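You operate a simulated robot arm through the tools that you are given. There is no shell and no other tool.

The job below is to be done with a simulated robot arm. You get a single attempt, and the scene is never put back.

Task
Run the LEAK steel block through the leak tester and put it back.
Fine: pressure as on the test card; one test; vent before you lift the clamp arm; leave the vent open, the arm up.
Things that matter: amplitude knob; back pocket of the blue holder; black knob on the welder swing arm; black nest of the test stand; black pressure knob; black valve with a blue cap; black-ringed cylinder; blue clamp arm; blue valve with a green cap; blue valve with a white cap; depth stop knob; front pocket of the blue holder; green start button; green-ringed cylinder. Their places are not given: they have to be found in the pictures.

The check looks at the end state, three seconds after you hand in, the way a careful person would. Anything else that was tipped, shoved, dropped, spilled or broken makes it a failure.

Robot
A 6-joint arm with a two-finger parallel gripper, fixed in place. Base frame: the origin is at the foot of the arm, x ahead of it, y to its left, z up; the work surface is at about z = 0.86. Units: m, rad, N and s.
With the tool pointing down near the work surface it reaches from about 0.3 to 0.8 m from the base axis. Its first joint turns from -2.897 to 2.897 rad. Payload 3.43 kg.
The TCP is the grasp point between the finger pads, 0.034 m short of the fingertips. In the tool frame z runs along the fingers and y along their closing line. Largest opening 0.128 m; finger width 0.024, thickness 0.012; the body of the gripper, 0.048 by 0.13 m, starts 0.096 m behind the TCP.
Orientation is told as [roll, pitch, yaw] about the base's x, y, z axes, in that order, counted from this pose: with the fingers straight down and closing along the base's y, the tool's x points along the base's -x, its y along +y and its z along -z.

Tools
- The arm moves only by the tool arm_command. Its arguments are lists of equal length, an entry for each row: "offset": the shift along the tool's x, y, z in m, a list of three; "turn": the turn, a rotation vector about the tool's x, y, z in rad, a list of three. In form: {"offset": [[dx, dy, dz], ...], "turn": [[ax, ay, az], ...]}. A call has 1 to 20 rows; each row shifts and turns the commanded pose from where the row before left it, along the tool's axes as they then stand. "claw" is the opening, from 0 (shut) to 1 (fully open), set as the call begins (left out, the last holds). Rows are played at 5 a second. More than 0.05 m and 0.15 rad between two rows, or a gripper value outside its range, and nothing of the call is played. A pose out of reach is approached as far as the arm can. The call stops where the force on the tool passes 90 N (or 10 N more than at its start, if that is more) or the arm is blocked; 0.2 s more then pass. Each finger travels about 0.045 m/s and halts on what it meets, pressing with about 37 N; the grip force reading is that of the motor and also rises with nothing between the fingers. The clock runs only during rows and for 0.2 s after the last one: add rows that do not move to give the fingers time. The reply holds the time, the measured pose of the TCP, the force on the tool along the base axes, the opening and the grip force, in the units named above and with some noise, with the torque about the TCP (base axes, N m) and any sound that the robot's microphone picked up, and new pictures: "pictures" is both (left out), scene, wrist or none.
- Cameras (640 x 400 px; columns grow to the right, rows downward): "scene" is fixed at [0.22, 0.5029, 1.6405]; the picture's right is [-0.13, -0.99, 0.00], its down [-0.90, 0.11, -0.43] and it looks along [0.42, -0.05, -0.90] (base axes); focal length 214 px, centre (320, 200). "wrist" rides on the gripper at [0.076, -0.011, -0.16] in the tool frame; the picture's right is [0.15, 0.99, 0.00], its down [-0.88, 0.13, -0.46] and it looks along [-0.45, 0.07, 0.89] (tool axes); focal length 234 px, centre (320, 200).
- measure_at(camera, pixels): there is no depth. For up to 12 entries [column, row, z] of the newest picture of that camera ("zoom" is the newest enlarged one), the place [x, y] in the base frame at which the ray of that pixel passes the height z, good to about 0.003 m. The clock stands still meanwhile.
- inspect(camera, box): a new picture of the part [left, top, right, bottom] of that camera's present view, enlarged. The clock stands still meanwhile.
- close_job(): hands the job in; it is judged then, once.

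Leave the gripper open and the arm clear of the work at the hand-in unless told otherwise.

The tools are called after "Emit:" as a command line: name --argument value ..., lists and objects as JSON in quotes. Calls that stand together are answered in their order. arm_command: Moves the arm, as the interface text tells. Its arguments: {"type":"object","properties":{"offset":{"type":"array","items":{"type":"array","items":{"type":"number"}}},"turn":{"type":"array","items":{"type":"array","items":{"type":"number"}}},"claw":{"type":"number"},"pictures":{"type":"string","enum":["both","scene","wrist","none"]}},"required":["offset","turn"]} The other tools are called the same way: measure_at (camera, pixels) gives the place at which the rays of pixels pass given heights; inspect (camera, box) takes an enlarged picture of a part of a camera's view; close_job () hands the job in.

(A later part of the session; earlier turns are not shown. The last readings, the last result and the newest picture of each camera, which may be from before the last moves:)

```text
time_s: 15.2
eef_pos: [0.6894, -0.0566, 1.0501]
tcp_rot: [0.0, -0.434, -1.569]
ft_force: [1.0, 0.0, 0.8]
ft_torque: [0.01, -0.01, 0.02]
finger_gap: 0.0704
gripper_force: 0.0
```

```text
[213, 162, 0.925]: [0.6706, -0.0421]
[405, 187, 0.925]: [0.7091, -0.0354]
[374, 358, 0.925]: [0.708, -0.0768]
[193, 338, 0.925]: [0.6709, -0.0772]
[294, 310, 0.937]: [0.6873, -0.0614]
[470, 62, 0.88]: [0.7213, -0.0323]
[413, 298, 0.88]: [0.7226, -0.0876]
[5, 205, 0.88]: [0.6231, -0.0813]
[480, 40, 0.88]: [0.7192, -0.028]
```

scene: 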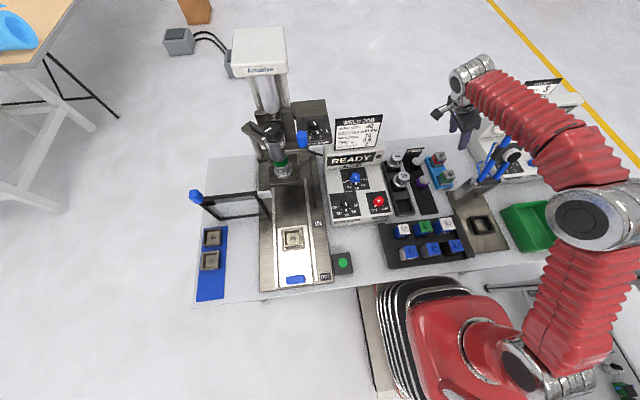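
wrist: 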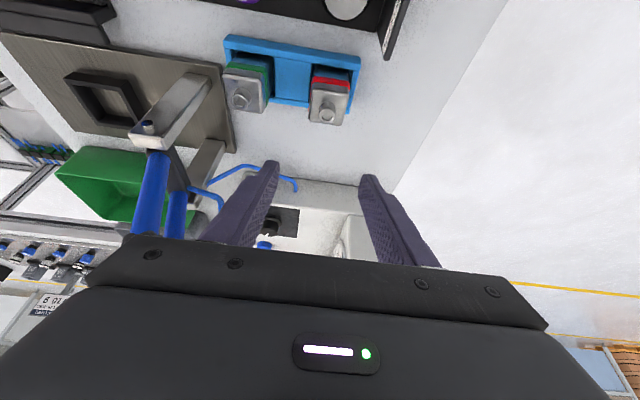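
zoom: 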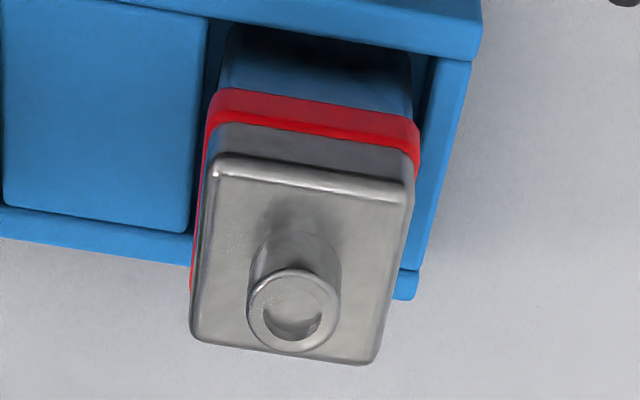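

Block centre measures (0.690, -0.058). I descend in small steps toward z≈0.955 first and look.

Emit:
arm_command --offset '[[0.0146, 0, 0.0274], [0.0146, 0, 0.0274], [0.0146, 0, 0.0274], [0, 0, 0], [0, 0, 0]]' --turn '[[0, 0, 0], [0, 0, 0], [0, 0, 0], [0, 0, 0], [0, 0, 0]]'

```text
time_s: 16.4
eef_pos: [0.6919, -0.0508, 0.9559]
tcp_rot: [0.0, -0.435, -1.57]
ft_force: [0.1, -0.7, -1.1]
ft_torque: [-0.02, 0.03, 0.0]
finger_gap: 0.0704
gripper_force: 0.1
```

scene: 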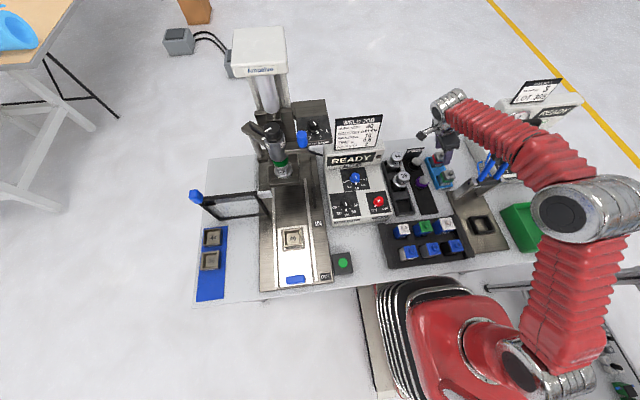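
wrist: 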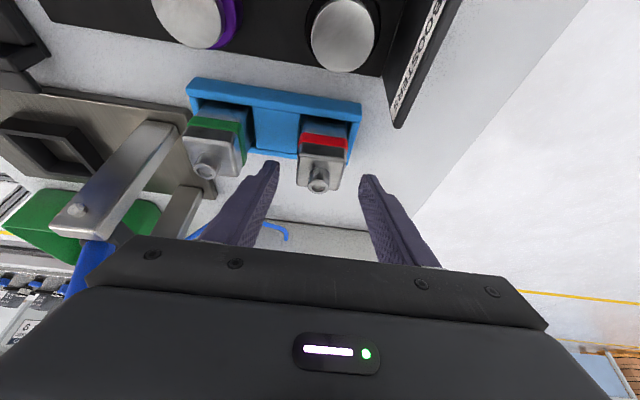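

Fingers straddle the block cleanly. Descend the last 0.03 m (straight down in base), check force.

Emit:
arm_command --offset '[[0.0064, -0.001, 0.0136], [0.0063, -0.001, 0.0136], [0, 0, 0], [0, 0, 0]]' --turn '[[0, 0, 0], [0, 0, 0], [0, 0, 0], [0, 0, 0]]'

```text
time_s: 17.4
eef_pos: [0.6873, -0.0519, 0.9261]
tcp_rot: [-0.001, -0.434, -1.568]
ft_force: [-0.6, -0.5, -0.6]
ft_torque: [-0.01, 0.0, -0.03]
finger_gap: 0.0703
gripper_force: 0.1
```

scene: 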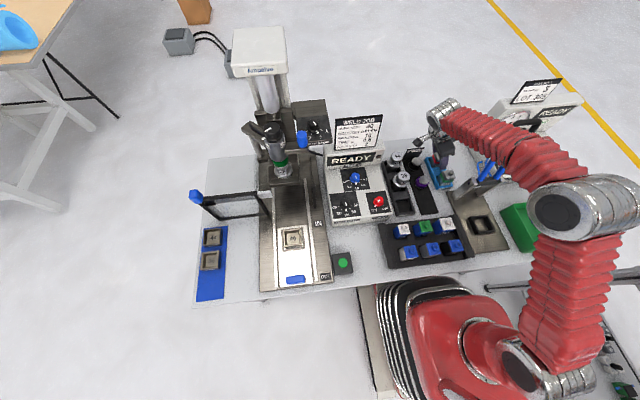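
wrist: 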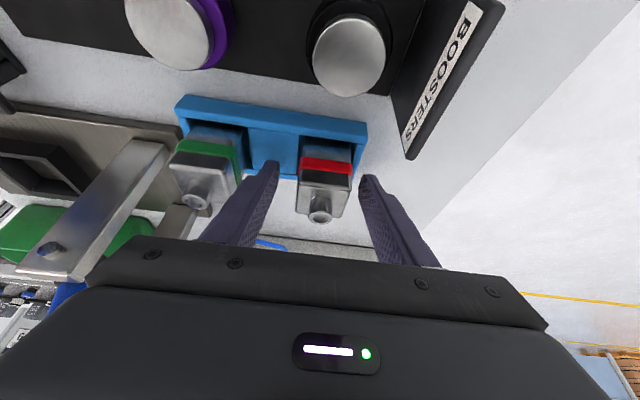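

The block sits between fingers; I zoom to check centring before closing.

Emit:
inspect --camera "wrist" --box '[240, 130, 400, 250]'

Emit:
inspect --camera "scene" --box '[415, 125, 475, 195]'

```text
3.33 times, centred on (320, 190) of wrist
```

zoom: 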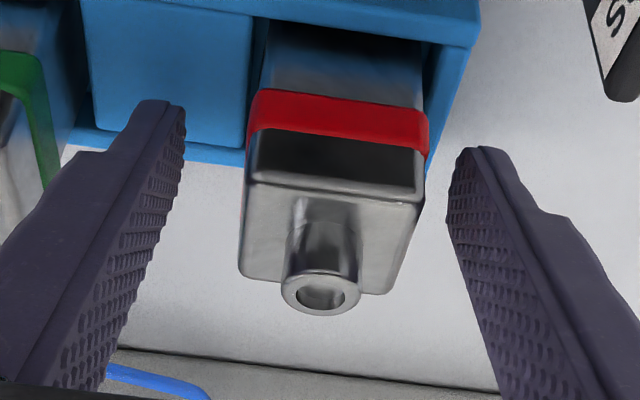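

```text
5.71 times, centred on (445, 160) of scene
```

zoom: 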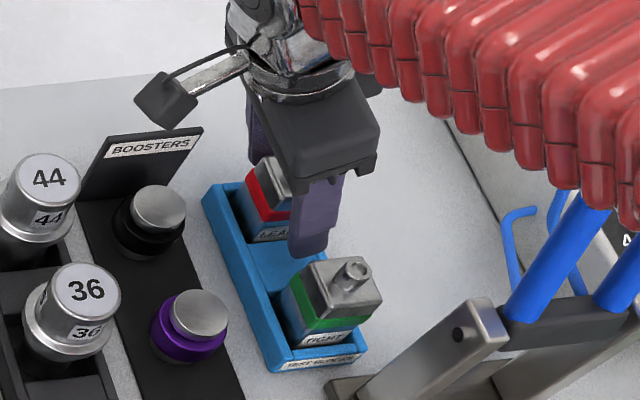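

The block is about 3 mm toward +x of the finger centre. I nudge +0.003 in x and close the gripper.

Emit:
arm_command --offset '[[0, 0.003, 0], [0, 0, 0], [0, 0, 0]]' --turn '[[0, 0, 0], [0, 0, 0], [0, 0, 0]]' --pictures "none"

Emit:
arm_command --offset '[[0, 0, 0], [0, 0, 0], [0, 0, 0], [0, 0, 0], [0, 0, 0], [0, 0, 0]]' --turn '[[0, 0, 0], [0, 0, 0], [0, 0, 0], [0, 0, 0], [0, 0, 0], [0, 0, 0]]' --claw 0.0

```text
time_s: 18.2
eef_pos: [0.6927, -0.0512, 0.9269]
tcp_rot: [-0.001, -0.434, -1.57]
ft_force: [-0.6, 0.8, -0.3]
ft_torque: [-0.01, 0.02, -0.03]
finger_gap: 0.0705
gripper_force: 0.0
```

```text
time_s: 19.6
eef_pos: [0.6917, -0.0521, 0.9267]
tcp_rot: [0.001, -0.435, -1.571]
ft_force: [-2.0, -0.5, -0.3]
ft_torque: [-0.05, -0.01, -0.01]
finger_gap: 0.0398
gripper_force: 36.5
```

scene: 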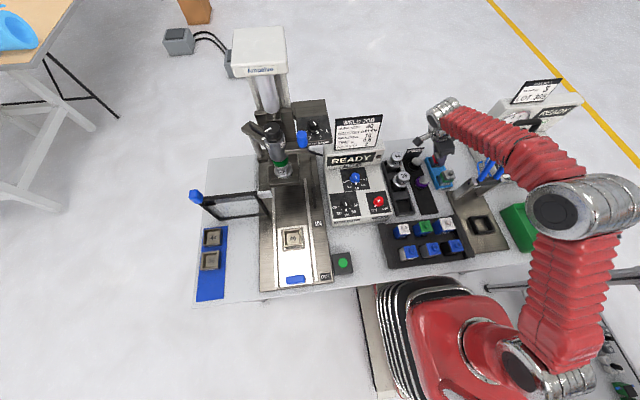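
wrist: 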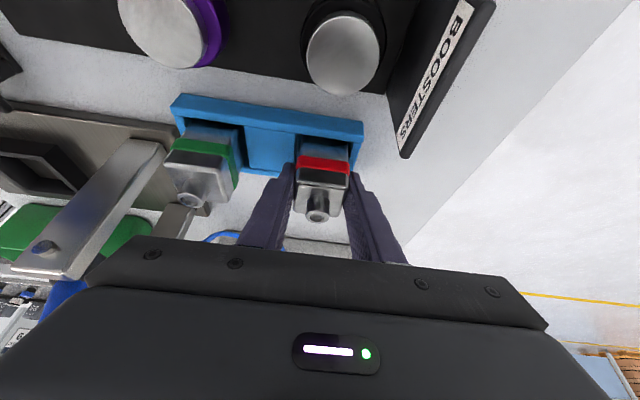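

Grip holds at 0.0398 m gap with 36.5 N. I lift straight up ~0.13 m in small steps.

Emit:
arm_command --offset '[[-0.0042, 0, -0.0091], [-0.0084, 0, -0.0181], [-0.0127, 0, -0.0272], [-0.0148, 0, -0.0317], [-0.0148, 0, -0.0317], [0, 0, 0], [0, 0, 0]]' --turn '[[0, 0, 0], [0, 0, 0], [0, 0, 0], [0, 0, 0], [0, 0, 0], [0, 0, 0], [0, 0, 0]]'

```text
time_s: 21.2
eef_pos: [0.6879, -0.0524, 1.0578]
tcp_rot: [0.0, -0.435, -1.569]
ft_force: [0.0, -0.2, -5.0]
ft_torque: [0.05, 0.01, -0.01]
finger_gap: 0.0398
gripper_force: 37.2
```

scene: 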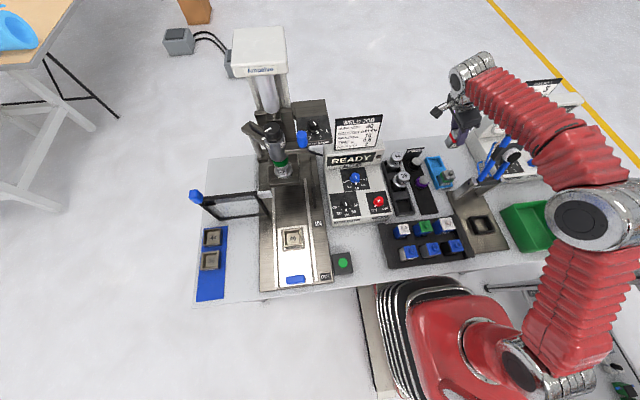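
wrist: 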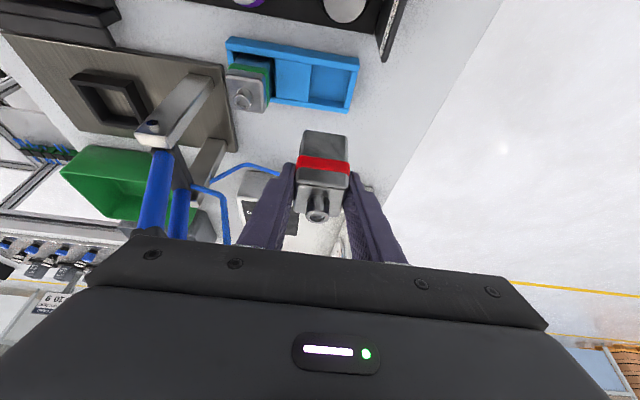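

The block is lifted (about 5 N). I take a look at the empty pocket and the held block for later reference.

Emit:
inspect --camera "wrist" --box '[215, 30, 375, 130]'

Emit:
inspect --camera "wrist" --box '[280, 115, 370, 230]'

Emit:
inspect --camera "scene" --box '[415, 85, 515, 195]'

```text
4.00 times, centred on (295, 80) of wrist
```

zoom: 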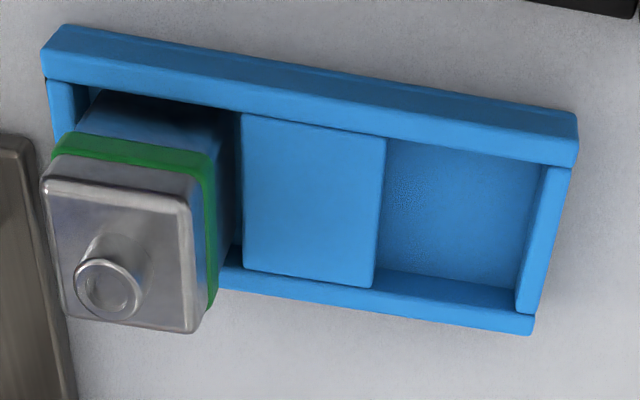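

```text
3.48 times, centred on (325, 172) of wrist
```

zoom: 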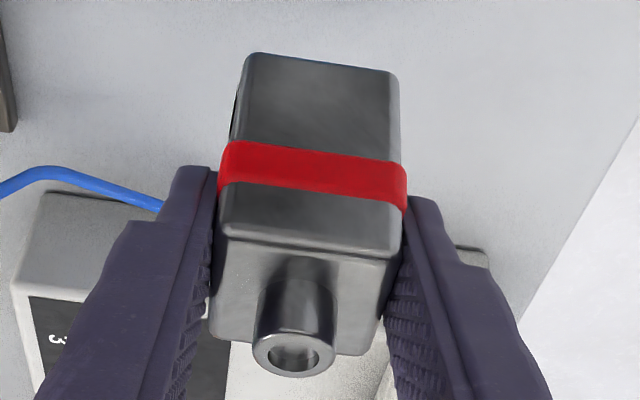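

```text
3.64 times, centred on (465, 140) of scene
```

zoom: 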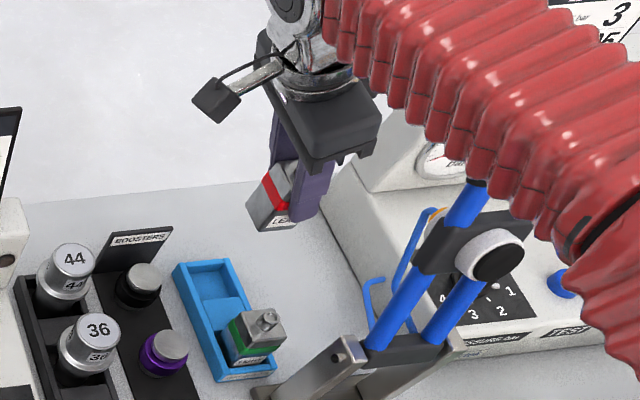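

Held well. Now I route: +y to 0, then back along -x to 0.40, then -y toward the nest, all at z≈1.06.

Emit:
arm_command --offset '[[0.0227, 0, -0.0106], [0.0227, 0, -0.0106], [0, -0.0484, 0], [0, -0.0484, 0], [0, -0.0484, 0], [0, -0.0484, 0], [0, -0.0484, 0], [0, -0.0484, 0], [0, 0, 0], [0, 0, 0]]' --turn '[[0, 0, 0], [0, 0, 0], [0, 0, 0], [0, 0, 0], [0, 0, 0], [0, 0, 0], [0, 0, 0], [0, 0, 0], [0, 0, 0], [0, 0, 0]]'

```text
time_s: 23.4
eef_pos: [0.4001, -0.0032, 1.0587]
tcp_rot: [0.0, -0.433, -1.571]
ft_force: [0.4, -0.6, -5.6]
ft_torque: [0.03, -0.01, 0.0]
finger_gap: 0.0399
gripper_force: 37.2
```

scene: 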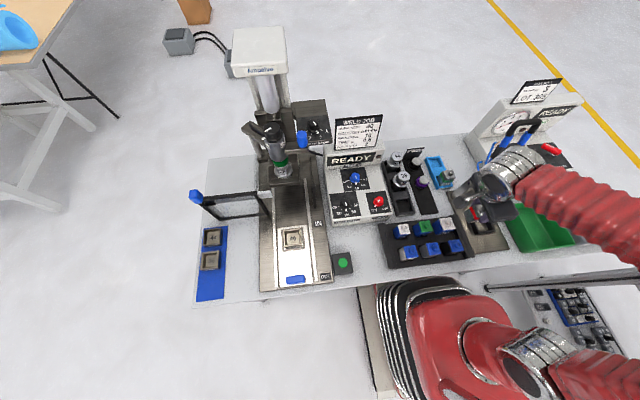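
wrist: 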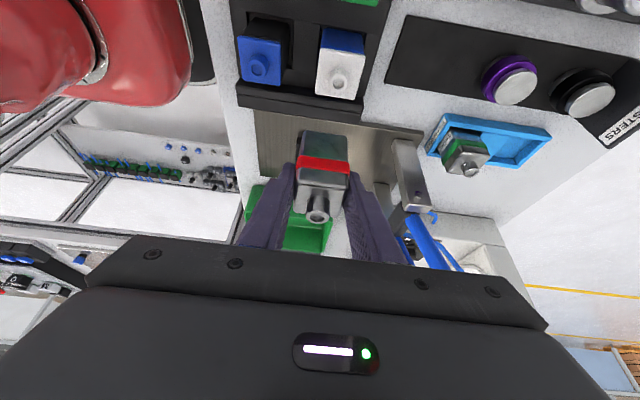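

Now go -y by ~0.119 to be above the nest at TCP y≈-0.1225.

Emit:
arm_command --offset '[[-0.0361, 0, 0.0168], [-0.0361, 0, 0.0168], [-0.0361, 0, 0.0168], [0, 0, 0], [0, 0, 0]]' --turn '[[0, 0, 0], [0, 0, 0], [0, 0, 0], [0, 0, 0], [0, 0, 0]]'

```text
time_s: 24.6
eef_pos: [0.4016, -0.1215, 1.0552]
tcp_rot: [0.0, -0.434, -1.57]
ft_force: [0.4, 1.2, -5.0]
ft_torque: [0.04, 0.05, 0.0]
finger_gap: 0.0401
gripper_force: 37.3
```

scene: 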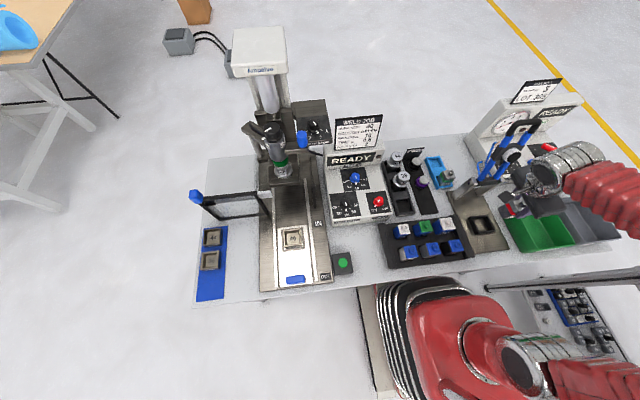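
wrist: 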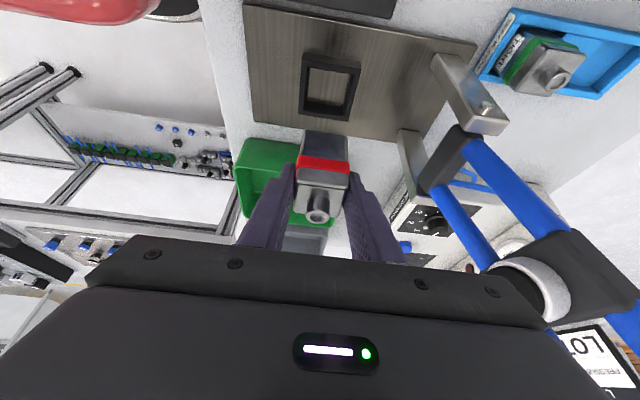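

The nest (px ~330,85) is in view below. I enlarge to measure the nest rim precisely.

Emit:
inspect --camera "wrist" --box '[280, 40, 380, 230]'

Emit:
inspect --camera "wrist" --box '[290, 45, 370, 125]'

```text
2.11 times, centred on (330, 135) of wrist
```

zoom: 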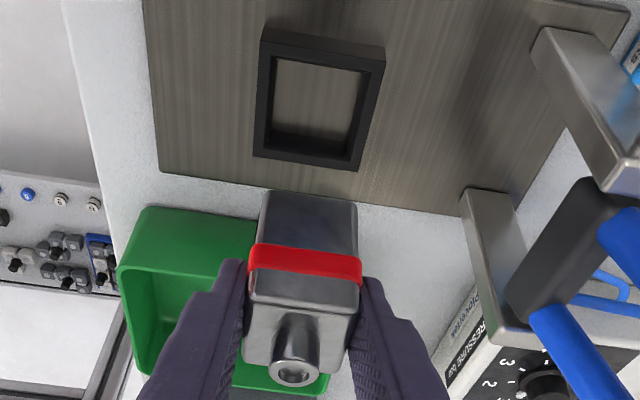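

```text
5.00 times, centred on (330, 85) of wrist
```

zoom: 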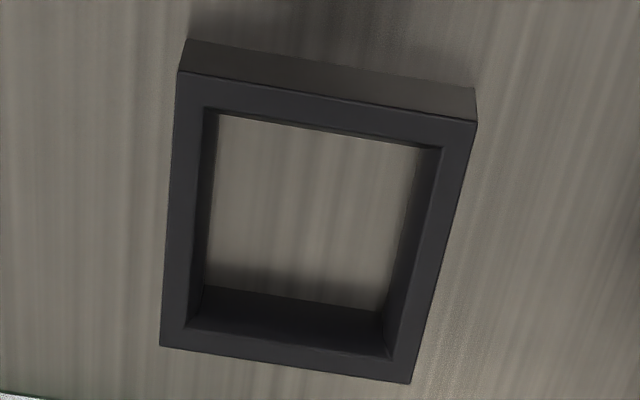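

Emit:
measure_at --camera "zoom" --pixels '[[178, 73, 0.885], [476, 121, 0.885], [410, 383, 0.885], [160, 346, 0.885], [206, 107, 0.885], [443, 148, 0.885], [390, 358, 0.885], [185, 330, 0.885], [205, 285, 0.866], [383, 312, 0.866], [187, 40, 0.866], [474, 88, 0.866]]'

```text
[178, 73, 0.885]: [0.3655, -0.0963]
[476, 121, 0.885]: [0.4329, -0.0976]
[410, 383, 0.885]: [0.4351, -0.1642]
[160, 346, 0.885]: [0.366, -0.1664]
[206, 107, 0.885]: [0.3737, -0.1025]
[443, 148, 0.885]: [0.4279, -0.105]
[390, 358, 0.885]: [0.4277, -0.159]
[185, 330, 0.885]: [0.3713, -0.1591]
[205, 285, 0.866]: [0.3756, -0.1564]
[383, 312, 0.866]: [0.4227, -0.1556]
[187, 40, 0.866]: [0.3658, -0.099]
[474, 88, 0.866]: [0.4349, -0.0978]
```

Nest centre measures about (0.400, -0.130), inner opening ~0.05. I shift ~3.5 mm toward -y and descend 0.105 m, leaving the block just above the nest rim floor, and look.

Emit:
arm_command --offset '[[-0.0031, 0, 0.0014], [0.0111, 0, 0.0238], [0.0111, 0, 0.0238], [0.0111, 0, 0.0238], [0, 0, 0], [0, 0, 0]]' --turn '[[0, 0, 0], [0, 0, 0], [0, 0, 0], [0, 0, 0], [0, 0, 0], [0, 0, 0]]'

```text
time_s: 26.0
eef_pos: [0.4004, -0.1258, 0.9764]
tcp_rot: [0.0, -0.434, -1.569]
ft_force: [-0.4, -0.1, -4.4]
ft_torque: [0.04, 0.01, -0.02]
finger_gap: 0.0401
gripper_force: 37.0
```

scene: 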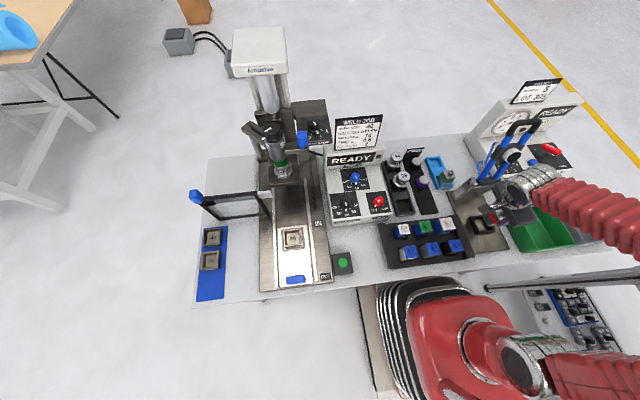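
wrist: 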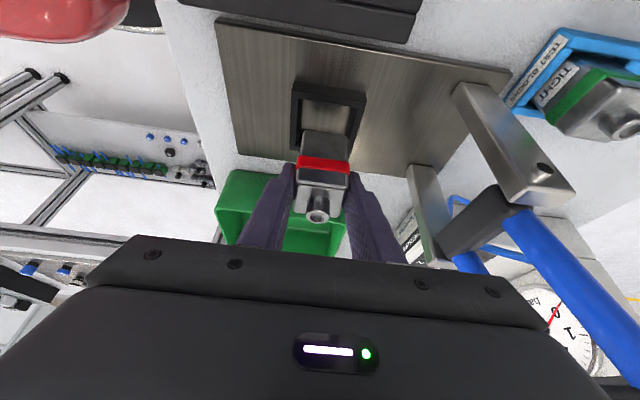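

Block bottom is about 3 cm above the rim. Descend 0.025 more and zoom to check alignment before entering.

Emit:
arm_command --offset '[[0.0053, 0, 0.0113], [0.0053, 0, 0.0113], [0, 0, 0], [0, 0, 0]]' --turn '[[0, 0, 0], [0, 0, 0], [0, 0, 0], [0, 0, 0]]' --pictures "none"

Emit:
inspect --camera "wrist" --box '[270, 70, 390, 240]'

Emit:
inspect --camera "scene" --box '[450, 170, 540, 250]'

```text
time_s: 27.0
eef_pos: [0.4018, -0.1267, 0.952]
tcp_rot: [0.001, -0.433, -1.571]
ft_force: [0.2, 0.8, -5.2]
ft_torque: [0.04, -0.01, -0.03]
finger_gap: 0.0399
gripper_force: 37.0
```

```text
2.35 times, centred on (330, 155) of wrist
```

zoom: 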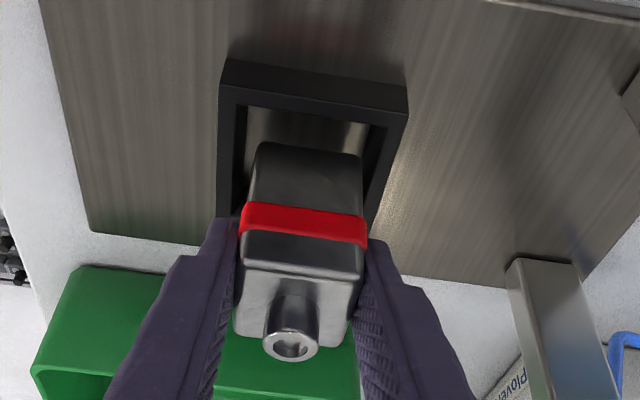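

```text
5.00 times, centred on (495, 210) of scene
```

zoom: 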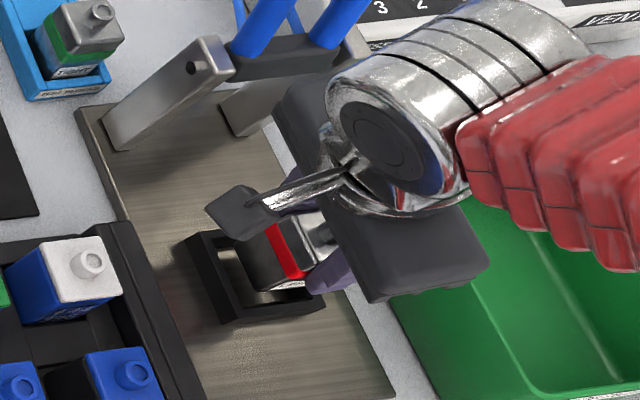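

The block is aligned over the opening. Descend 0.018 in small steps, then check force.

Emit:
arm_command --offset '[[0.0025, 0, 0.0054], [0.0025, 0, 0.0054], [0.0025, 0, 0.0054], [0, 0, 0]]' --turn '[[0, 0, 0], [0, 0, 0], [0, 0, 0], [0, 0, 0]]' --pictures "none"

Emit:
inspect --camera "wrist" --box '[270, 70, 390, 240]'

```text
time_s: 28.0
eef_pos: [0.4017, -0.1251, 0.9343]
tcp_rot: [0.001, -0.435, -1.571]
ft_force: [0.2, 0.0, -4.6]
ft_torque: [0.05, -0.03, 0.0]
finger_gap: 0.0399
gripper_force: 36.8
```

```text
2.35 times, centred on (330, 155) of wrist
```

zoom: 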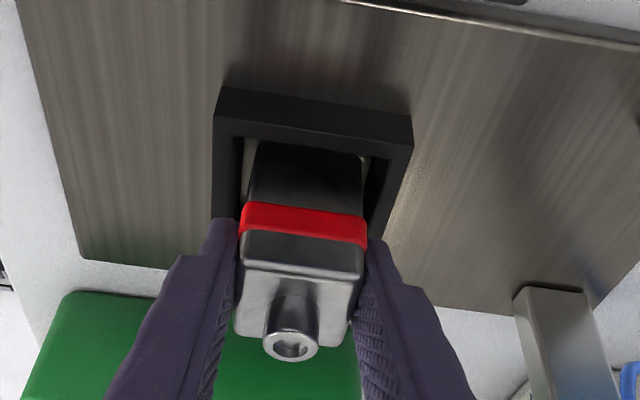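

Inside the nest without touching. Continue in 2 mm steps.

Emit:
arm_command --offset '[[0.0008, 0, 0.0018], [0.0008, 0, 0.0018], [0, 0, 0]]' --turn '[[0, 0, 0], [0, 0, 0], [0, 0, 0]]' --pictures "none"

Emit:
arm_command --offset '[[0.0008, 0, 0.0018], [0, 0, 0]]' --turn '[[0, 0, 0], [0, 0, 0]]' --pictures "none"

```text
time_s: 28.8
eef_pos: [0.3998, -0.1264, 0.9314]
tcp_rot: [0.001, -0.436, -1.572]
ft_force: [-5.1, 0.0, 16.8]
ft_torque: [0.38, 0.42, 0.0]
finger_gap: 0.0397
gripper_force: 37.3
```

```text
time_s: 29.4
eef_pos: [0.3998, -0.1256, 0.9306]
tcp_rot: [0.001, -0.437, -1.57]
ft_force: [-6.6, -1.9, 26.1]
ft_torque: [-0.05, 0.35, 0.05]
finger_gap: 0.04
gripper_force: 36.8
```

Contact: force went from -4.6 to +26 N at z≈0.931, i.e. the block rests on the nest floor (plate is ~4 mm higher than the holder floor). I ease up ~2 mm and open to 0.07.

Emit:
arm_command --offset '[[-0.0008, 0, -0.0018], [0, 0, 0]]' --turn '[[0, 0, 0], [0, 0, 0]]' --pictures "none"

Emit:
arm_command --offset '[[0, 0, 0], [0, 0, 0], [0, 0, 0], [0, 0, 0]]' --turn '[[0, 0, 0], [0, 0, 0], [0, 0, 0], [0, 0, 0]]' --claw 0.55

```text
time_s: 30.0
eef_pos: [0.4017, -0.1241, 0.9301]
tcp_rot: [-0.002, -0.436, -1.568]
ft_force: [1.0, -1.2, -0.5]
ft_torque: [-0.18, -0.18, -0.01]
finger_gap: 0.0398
gripper_force: 36.8
```

```text
time_s: 31.0
eef_pos: [0.4001, -0.1259, 0.9319]
tcp_rot: [0.001, -0.434, -1.57]
ft_force: [1.0, -0.1, -0.7]
ft_torque: [0.0, -0.02, 0.0]
finger_gap: 0.0704
gripper_force: 0.1
```

scene: 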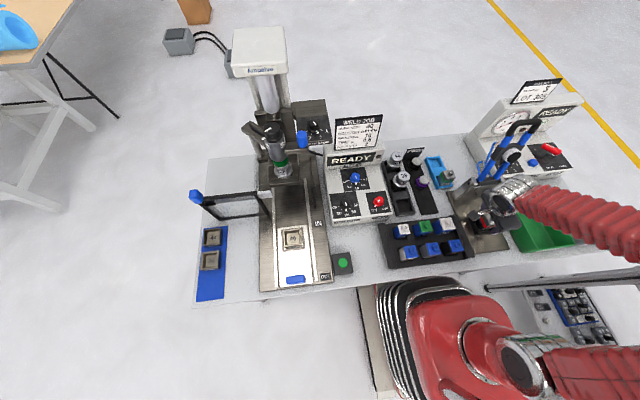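
wrist: 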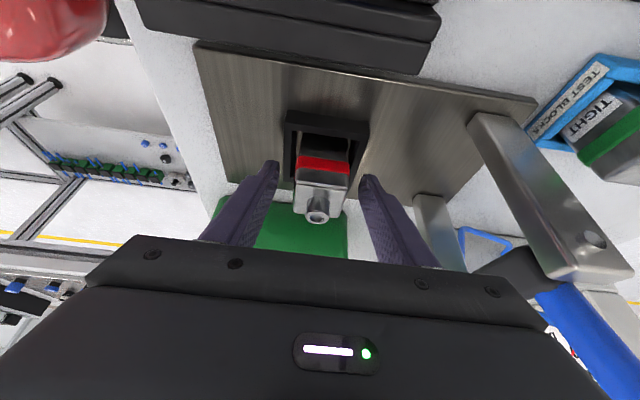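

Released; the block stands in the nest. I lift straight up 0.2 m and look.

Emit:
arm_command --offset '[[-0.0042, 0, -0.0091], [-0.0127, 0, -0.0272], [-0.0169, 0, -0.0363], [-0.0169, 0, -0.0363], [-0.0169, 0, -0.0363], [-0.0169, 0, -0.0363], [0, 0, 0], [0, 0, 0]]' --turn '[[0, 0, 0], [0, 0, 0], [0, 0, 0], [0, 0, 0], [0, 0, 0], [0, 0, 0], [0, 0, 0], [0, 0, 0]]'

Emit:
inspect --camera "wrist" --box '[270, 40, 390, 160]'

Emit:
inspect --camera "scene" --box '[450, 170, 540, 250]'

```text
time_s: 32.8
eef_pos: [0.4002, -0.123, 1.1321]
tcp_rot: [0.002, -0.434, -1.569]
ft_force: [-0.4, -0.2, -0.7]
ft_torque: [0.0, -0.04, 0.0]
finger_gap: 0.0705
gripper_force: 0.2
```

scene: 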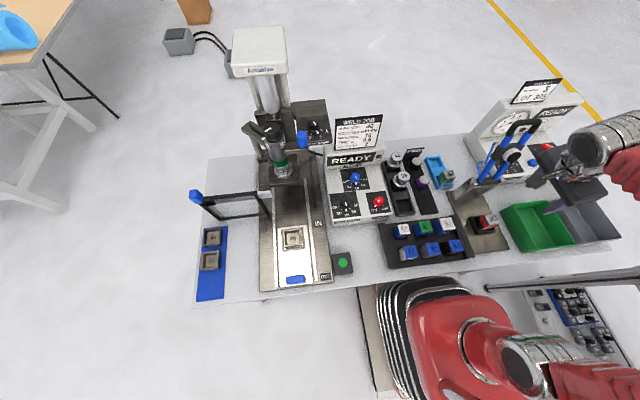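
wrist: 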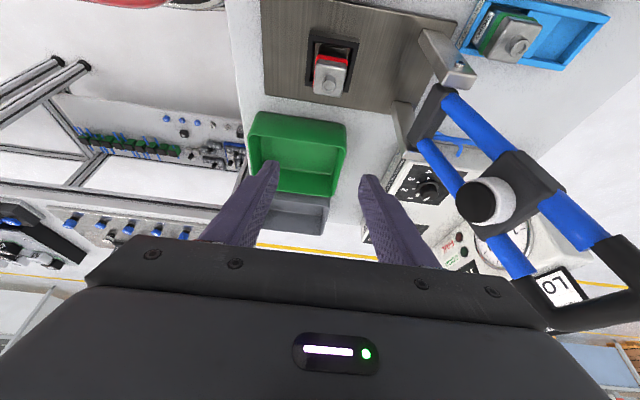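

```text
3.33 times, centred on (330, 100) of wrist
```

zoom: 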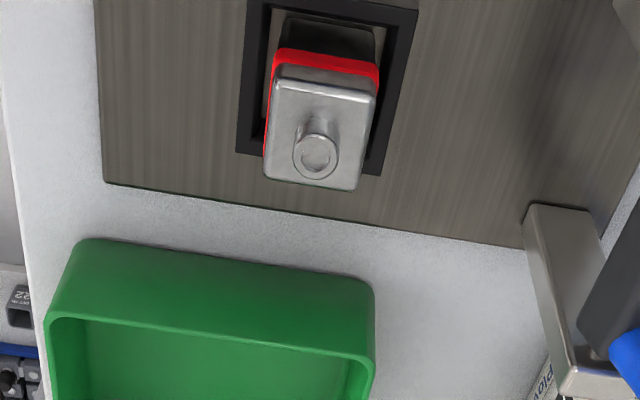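

```text
5.00 times, centred on (495, 210) of scene
```

zoom: 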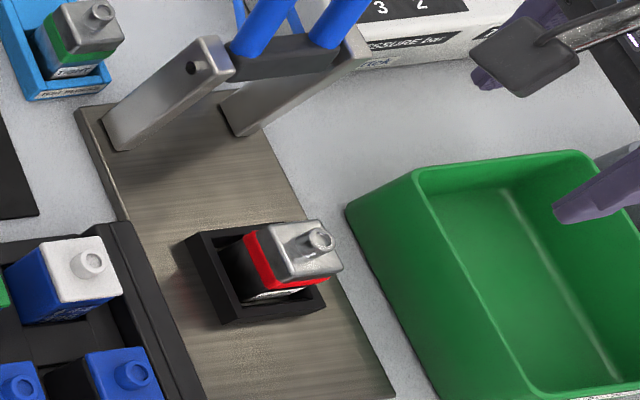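

The LEAK block stands upright in the nest. Next: pressure knob. I first bring the tool back to vertical with yaw 0 (untilt, then turn back -90° about tool z) at this clear spot.

Emit:
arm_command --offset '[[0, 0, 0], [0, 0, 0], [0, 0, 0], [0, 0, 0], [0, 0, 0], [0, 0, 0], [0, 0, 0], [0, 0, 0], [0, 0, 0], [0, 0, 0], [0, 0, 0], [0, 0, 0], [0, 0, 0], [0, 0, 0], [0, 0, 0], [0, 0, 0]]' --turn '[[0, 0.1454, 0], [0, 0.1454, 0], [0, 0.1454, 0], [0, 0, -0.1428], [0, 0, -0.1428], [0, 0, -0.1428], [0, 0, -0.1428], [0, 0, -0.1428], [0, 0, -0.1428], [0, 0, -0.1428], [0, 0, -0.1428], [0, 0, -0.1428], [0, 0, -0.1428], [0, 0, -0.1428], [0, 0, 0], [0, 0, 0]]'

```text
time_s: 36.2
eef_pos: [0.4012, -0.1264, 1.132]
tcp_rot: [0.002, 0.0, 0.002]
ft_force: [0.6, 0.2, -0.5]
ft_torque: [0.03, -0.02, -0.02]
finger_gap: 0.0704
gripper_force: 0.1
```

scene: 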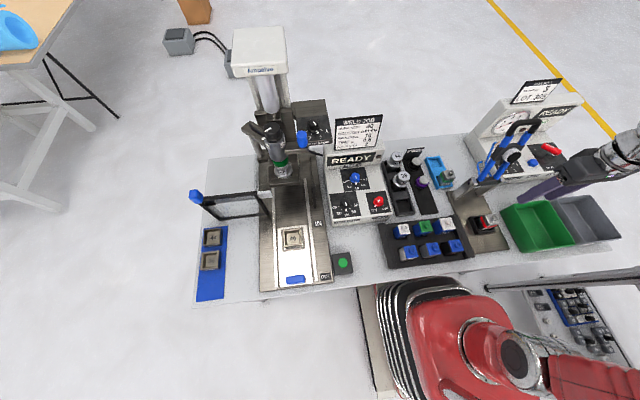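
wrist: 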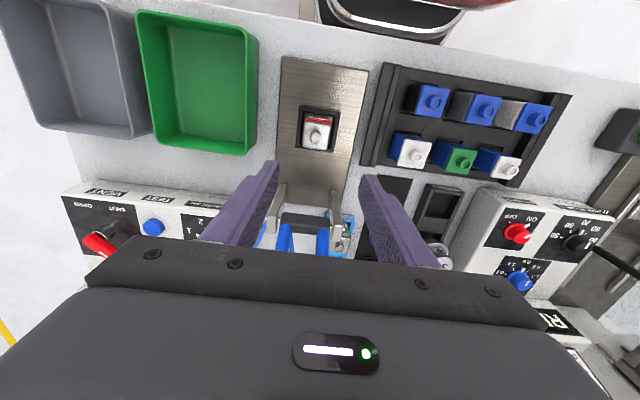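

Now move to about (0.48, -0.34, 1.14) to view the tester panel.

Emit:
arm_command --offset '[[0, -0.043, 0], [0, -0.043, 0], [0, -0.043, 0], [0, -0.043, 0], [0, -0.043, 0], [-0.04, 0, 0], [-0.04, 0, 0], [0, 0, 0], [0, 0, 0]]' --turn '[[0, 0, 0], [0, 0, 0], [0, 0, 0], [0, 0, 0], [0, 0, 0], [0, 0, 0], [0, 0, 0], [0, 0, 0], [0, 0, 0]]'

Emit:
inspect --camera "wrist" --box '[220, 130, 420, 255]'

Emit:
inspect --camera "scene" --box '[480, 100, 580, 185]'

```text
time_s: 38.2
eef_pos: [0.4831, -0.34, 1.1325]
tcp_rot: [0.0, -0.001, 0.001]
ft_force: [0.2, -0.7, 0.2]
ft_torque: [-0.05, -0.02, -0.06]
finger_gap: 0.0702
gripper_force: 0.0
```

scene: 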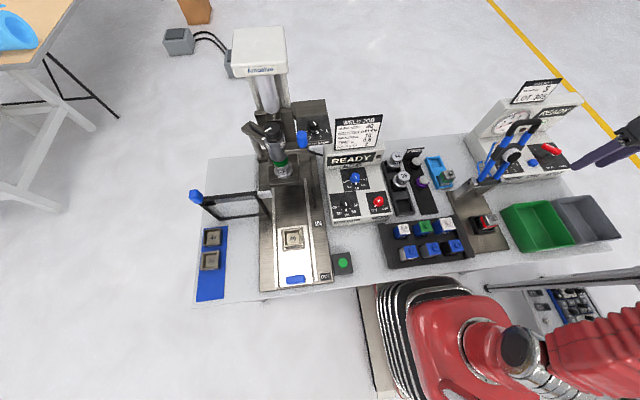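
wrist: 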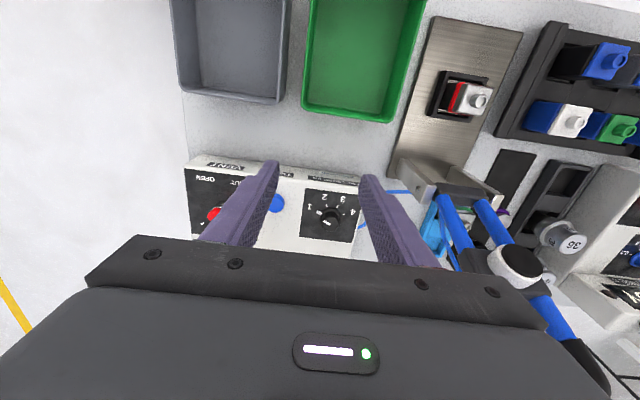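

```text
3.20 times, centred on (320, 192) of wrist
```

zoom: 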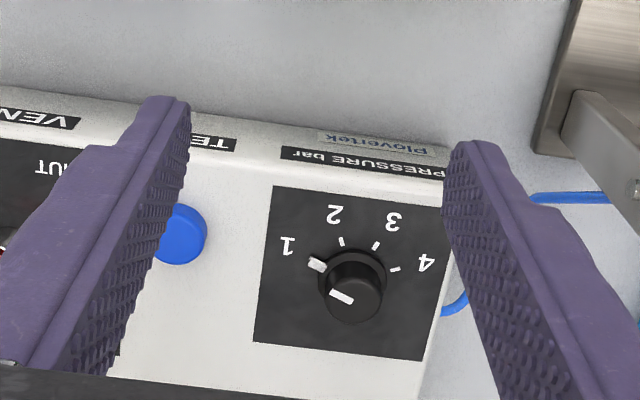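

```text
4.71 times, centred on (530, 142) of scene
```

zoom: 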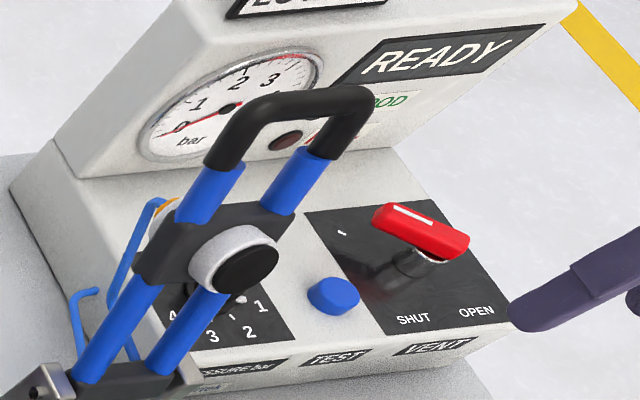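

I triangulate the panel plane: pressure plate front corner (scene 525.3,172.1 / wrist 305.3,187.6), button, knob centre, vent plate front -y corner (scene ~570,167.5 / wrist ~187,168).

Emit:
measure_at --camera "wrist" --pixels '[[305.3, 187.6, 0.9], [305.3, 187.6, 0.93], [359.1, 194.2, 0.91], [351.9, 242, 0.91], [351.9, 242, 0.95], [299.4, 236, 0.91], [299.4, 236, 0.95], [330.5, 216.5, 0.93], [330.5, 216.5, 0.95], [277, 203, 0.92], [277, 203, 0.94], [353, 182, 0.9]]'

Emit:
measure_at --camera "scene" --pixels '[[525.3, 172.1, 0.9], [525.3, 172.1, 0.93], [570.3, 167.5, 0.9], [570.3, 167.5, 0.93], [543.8, 170.7, 0.9], [543.8, 170.7, 0.93], [526.4, 144.5, 0.93], [526.4, 144.5, 0.96], [554.8, 141.8, 0.93], [554.8, 141.8, 0.96]]'

```text
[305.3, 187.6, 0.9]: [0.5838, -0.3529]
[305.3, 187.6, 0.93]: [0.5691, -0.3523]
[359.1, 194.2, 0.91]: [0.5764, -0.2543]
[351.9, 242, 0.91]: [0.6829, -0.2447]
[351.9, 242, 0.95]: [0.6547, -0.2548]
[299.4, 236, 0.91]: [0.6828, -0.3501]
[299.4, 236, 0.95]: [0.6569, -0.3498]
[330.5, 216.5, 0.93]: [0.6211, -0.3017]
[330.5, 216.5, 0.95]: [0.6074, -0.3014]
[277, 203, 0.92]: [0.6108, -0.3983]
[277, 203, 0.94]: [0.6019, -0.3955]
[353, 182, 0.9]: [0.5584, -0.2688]
```

```text
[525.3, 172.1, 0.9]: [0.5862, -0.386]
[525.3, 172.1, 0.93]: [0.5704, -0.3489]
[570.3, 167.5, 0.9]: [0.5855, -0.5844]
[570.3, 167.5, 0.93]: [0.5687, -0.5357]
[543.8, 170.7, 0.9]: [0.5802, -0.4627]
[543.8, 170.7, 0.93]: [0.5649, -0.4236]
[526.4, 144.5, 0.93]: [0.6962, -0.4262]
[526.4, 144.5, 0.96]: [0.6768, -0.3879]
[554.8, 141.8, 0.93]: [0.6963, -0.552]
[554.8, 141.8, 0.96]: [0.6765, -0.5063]
```

The panel's top turns out nearly horizontal at z≈0.928; the pressure knob is around (0.620, -0.303), top z≈0.95, about 32 mm wide. I zoom tightly on the knob to measure tick angles.

Emit:
inspect --camera "wrist" --box '[298, 184, 362, 244]'

```text
6.67 times, centred on (330, 214) of wrist
```

zoom: 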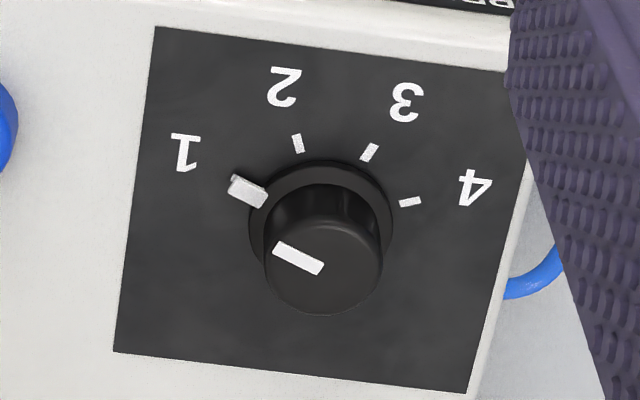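

Emit:
measure_at --camera "zoom" --pixels '[[298, 143, 0.929], [369, 152, 0.929], [410, 202, 0.929], [247, 190, 0.932], [321, 225, 0.932], [277, 249, 0.952], [320, 267, 0.952], [323, 262, 0.952], [264, 262, 0.952], [382, 262, 0.952], [250, 225, 0.932], [393, 225, 0.932]]'

```text
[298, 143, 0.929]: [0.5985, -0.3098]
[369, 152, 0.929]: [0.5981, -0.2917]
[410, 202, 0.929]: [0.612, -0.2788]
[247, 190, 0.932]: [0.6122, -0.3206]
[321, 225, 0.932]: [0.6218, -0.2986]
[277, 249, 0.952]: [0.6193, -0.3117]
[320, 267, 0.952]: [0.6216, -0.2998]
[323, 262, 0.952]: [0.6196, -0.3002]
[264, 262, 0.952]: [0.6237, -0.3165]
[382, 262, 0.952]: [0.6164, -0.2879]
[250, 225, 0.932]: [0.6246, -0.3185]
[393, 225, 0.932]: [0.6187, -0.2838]
```

Tick geometry gives knob centre ≈(0.6185, -0.300), tick spacing ≈48° so 1→3 is ≈95° clockwise. I move above the knob at z≈1.05, then pre-turn the tool -0.82 rad so the 95° turn is spread around neutral.

Emit:
arm_command --offset '[[-0.0339, 0.01, 0.0206], [-0.0339, 0.01, 0.0206], [-0.0338, 0.01, 0.0206], [-0.0338, 0.01, 0.0206], [0, 0, 0], [0, 0, 0], [0, 0, 0], [0, 0, 0], [0, 0, 0], [0, 0, 0], [0, 0, 0], [0, 0, 0]]' --turn '[[0, 0, 0], [0, 0, 0], [0, 0, 0], [0, 0, 0], [0, 0, -0.1367], [0, 0, -0.1367], [0, 0, -0.1367], [0, 0, -0.1367], [0, 0, -0.1367], [0, 0, -0.1367], [0, 0, 0], [0, 0, 0]]'

Emit:
inspect --camera "wrist" --box '[240, 90, 400, 240]'

Emit:
inspect --camera "scene" --box '[460, 60, 600, 190]'

```text
time_s: 40.8
eef_pos: [0.615, -0.2998, 1.0489]
tcp_rot: [0.002, 0.001, 0.821]
ft_force: [-0.4, 0.3, -0.6]
ft_torque: [-0.01, 0.0, -0.03]
finger_gap: 0.0705
gripper_force: 0.0
```

scene: 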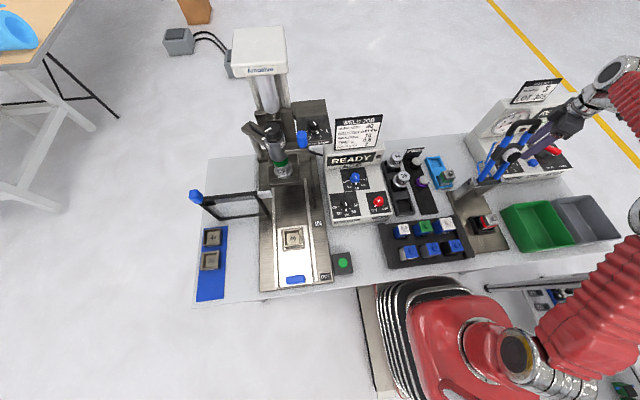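
wrist: 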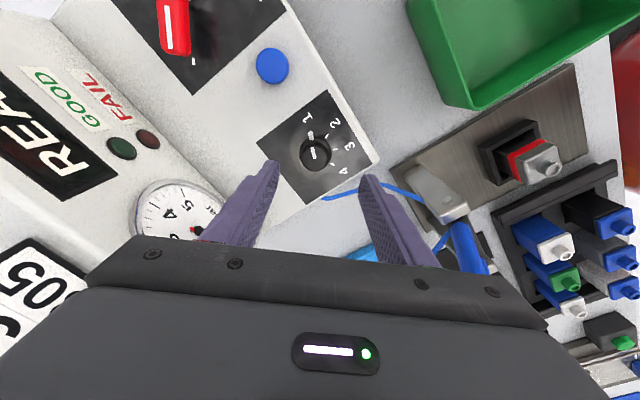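

```text
2.67 times, centred on (320, 165) of wrist
```

zoom: 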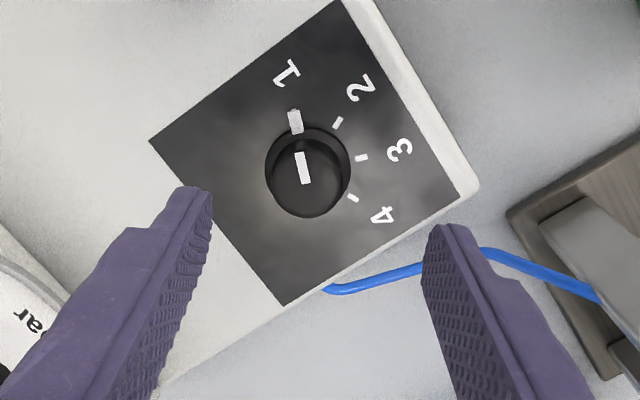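

```text
3.08 times, centred on (530, 125) of scene
```

zoom: 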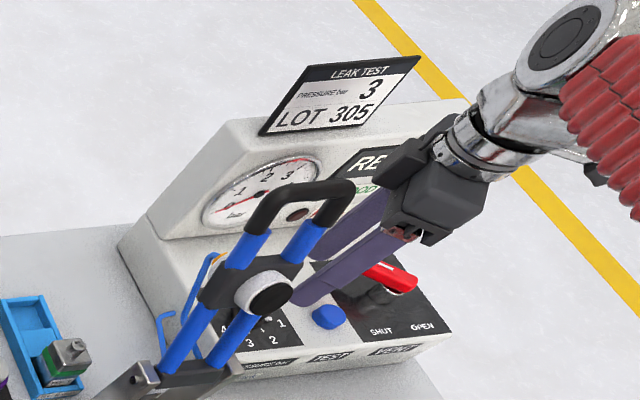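

I check panel flatness and knob position from this second angle.

Emit:
inspect --camera "wrist" --box '[240, 80, 400, 220]'

Emit:
measure_at --camera "wrist" --pixels '[[328.6, 90.5, 0.928], [256.3, 142.5, 0.928], [256.3, 142.5, 0.945], [306, 204, 0.928], [306, 204, 0.945], [372, 164, 0.928], [315, 156, 0.952], [316, 149, 0.932], [272, 66, 0.935]]'

```text
2.86 times, centred on (320, 150) of wrist
```

zoom: 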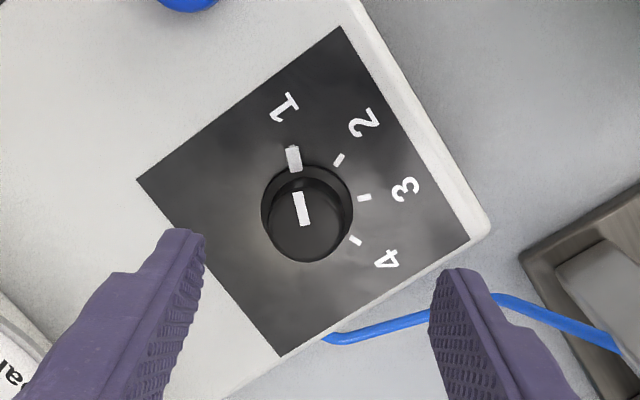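

```text
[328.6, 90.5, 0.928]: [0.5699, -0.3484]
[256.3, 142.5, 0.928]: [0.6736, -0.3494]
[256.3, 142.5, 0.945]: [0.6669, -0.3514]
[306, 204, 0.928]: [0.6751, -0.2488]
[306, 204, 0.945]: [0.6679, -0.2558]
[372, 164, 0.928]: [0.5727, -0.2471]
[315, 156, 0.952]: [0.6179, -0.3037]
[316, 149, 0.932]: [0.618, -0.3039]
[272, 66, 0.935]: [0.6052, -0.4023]
```

Emit:
measure_at --camera "zoom" --pixels '[[339, 160, 0.929], [364, 198, 0.929], [356, 240, 0.929], [293, 150, 0.932], [306, 205, 0.935], [261, 208, 0.935], [353, 205, 0.935], [309, 221, 0.952], [301, 200, 0.952]]'

```text
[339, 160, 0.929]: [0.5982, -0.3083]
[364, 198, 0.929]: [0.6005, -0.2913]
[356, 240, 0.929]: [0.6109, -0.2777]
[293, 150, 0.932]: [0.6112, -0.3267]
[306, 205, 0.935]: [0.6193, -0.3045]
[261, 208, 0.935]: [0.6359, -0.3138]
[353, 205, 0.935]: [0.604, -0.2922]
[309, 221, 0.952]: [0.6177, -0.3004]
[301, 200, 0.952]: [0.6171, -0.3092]
```

Panel is flat and knob centre is (0.6195, -0.301). I nudge the tool (-0.002, -0.004) and descend to z≈0.969 (fingertips ~0.935, just above the panel), then check force.

Emit:
arm_command --offset '[[-0.002, -0.004, 0], [0, 0, 0.03], [0, 0, 0.03], [0, 0, 0.02], [0, 0, 0], [0, 0, 0]]' --turn '[[0, 0, 0], [0, 0, 0], [0, 0, 0], [0, 0, 0], [0, 0, 0], [0, 0, 0]]'

Emit:
inspect --camera "wrist" --box '[240, 110, 400, 250]'

Emit:
inspect --camera "scene" --box '[460, 90, 580, 190]'

```text
time_s: 42.2
eef_pos: [0.6219, -0.3014, 0.9704]
tcp_rot: [0.001, -0.002, 0.82]
ft_force: [0.3, 0.1, -0.3]
ft_torque: [-0.02, -0.02, -0.01]
finger_gap: 0.0704
gripper_force: 0.0
```

scene: 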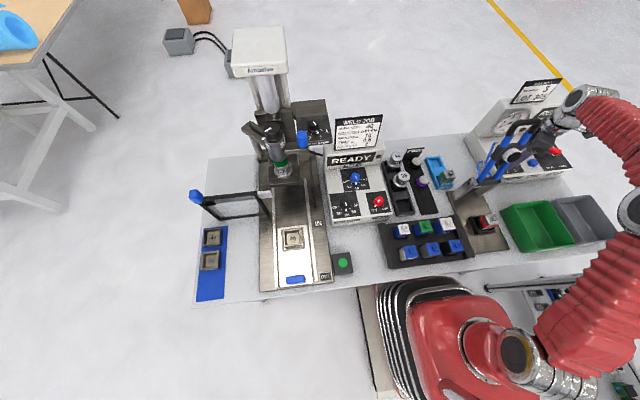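
wrist: 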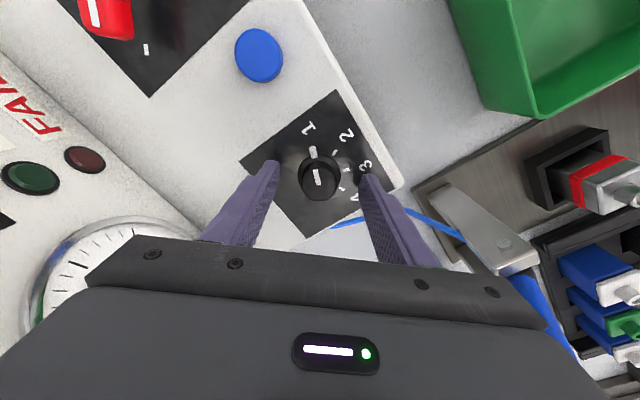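

```text
2.86 times, centred on (320, 180) of wrist
```

zoom: 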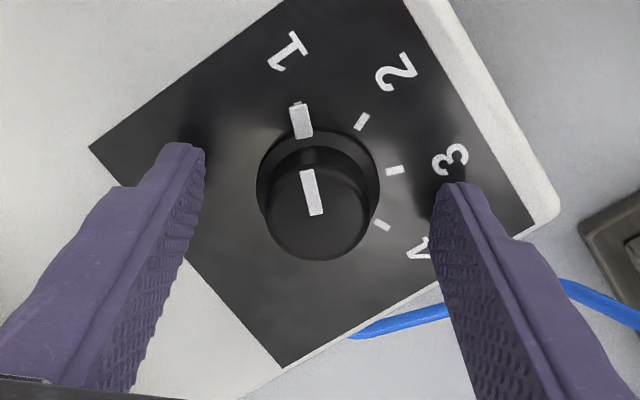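

```text
4.00 times, centred on (520, 140) of scene
```

zoom: 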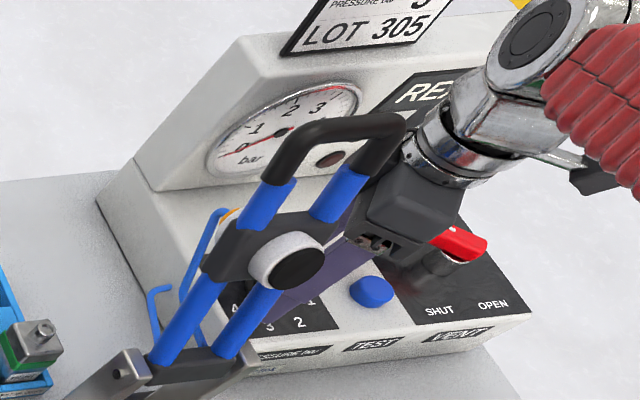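

Knob is centred between fingers. I go down 2 mm, close on the knob.

Emit:
arm_command --offset '[[0, 0, 0.002], [0, 0, 0]]' --turn '[[0, 0, 0], [0, 0, 0]]' --pictures "none"

Emit:
arm_command --offset '[[0, 0, 0], [0, 0, 0], [0, 0, 0], [0, 0, 0], [0, 0, 0]]' --turn '[[0, 0, 0], [0, 0, 0], [0, 0, 0], [0, 0, 0], [0, 0, 0]]' --claw 0.0 --pictures "wrist"

```text
time_s: 42.8
eef_pos: [0.6208, -0.301, 0.9676]
tcp_rot: [0.002, 0.0, 0.82]
ft_force: [0.4, 0.2, 0.4]
ft_torque: [0.02, -0.02, -0.03]
finger_gap: 0.0703
gripper_force: 0.1
```

```text
time_s: 44.0
eef_pos: [0.6204, -0.302, 0.9678]
tcp_rot: [-0.001, 0.0, 0.82]
ft_force: [5.5, -4.7, -2.2]
ft_torque: [-0.45, -0.7, -0.02]
finger_gap: 0.0306
gripper_force: 45.2
```

wrist: 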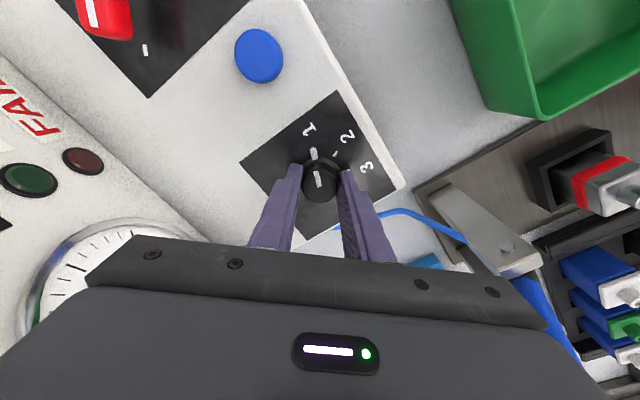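

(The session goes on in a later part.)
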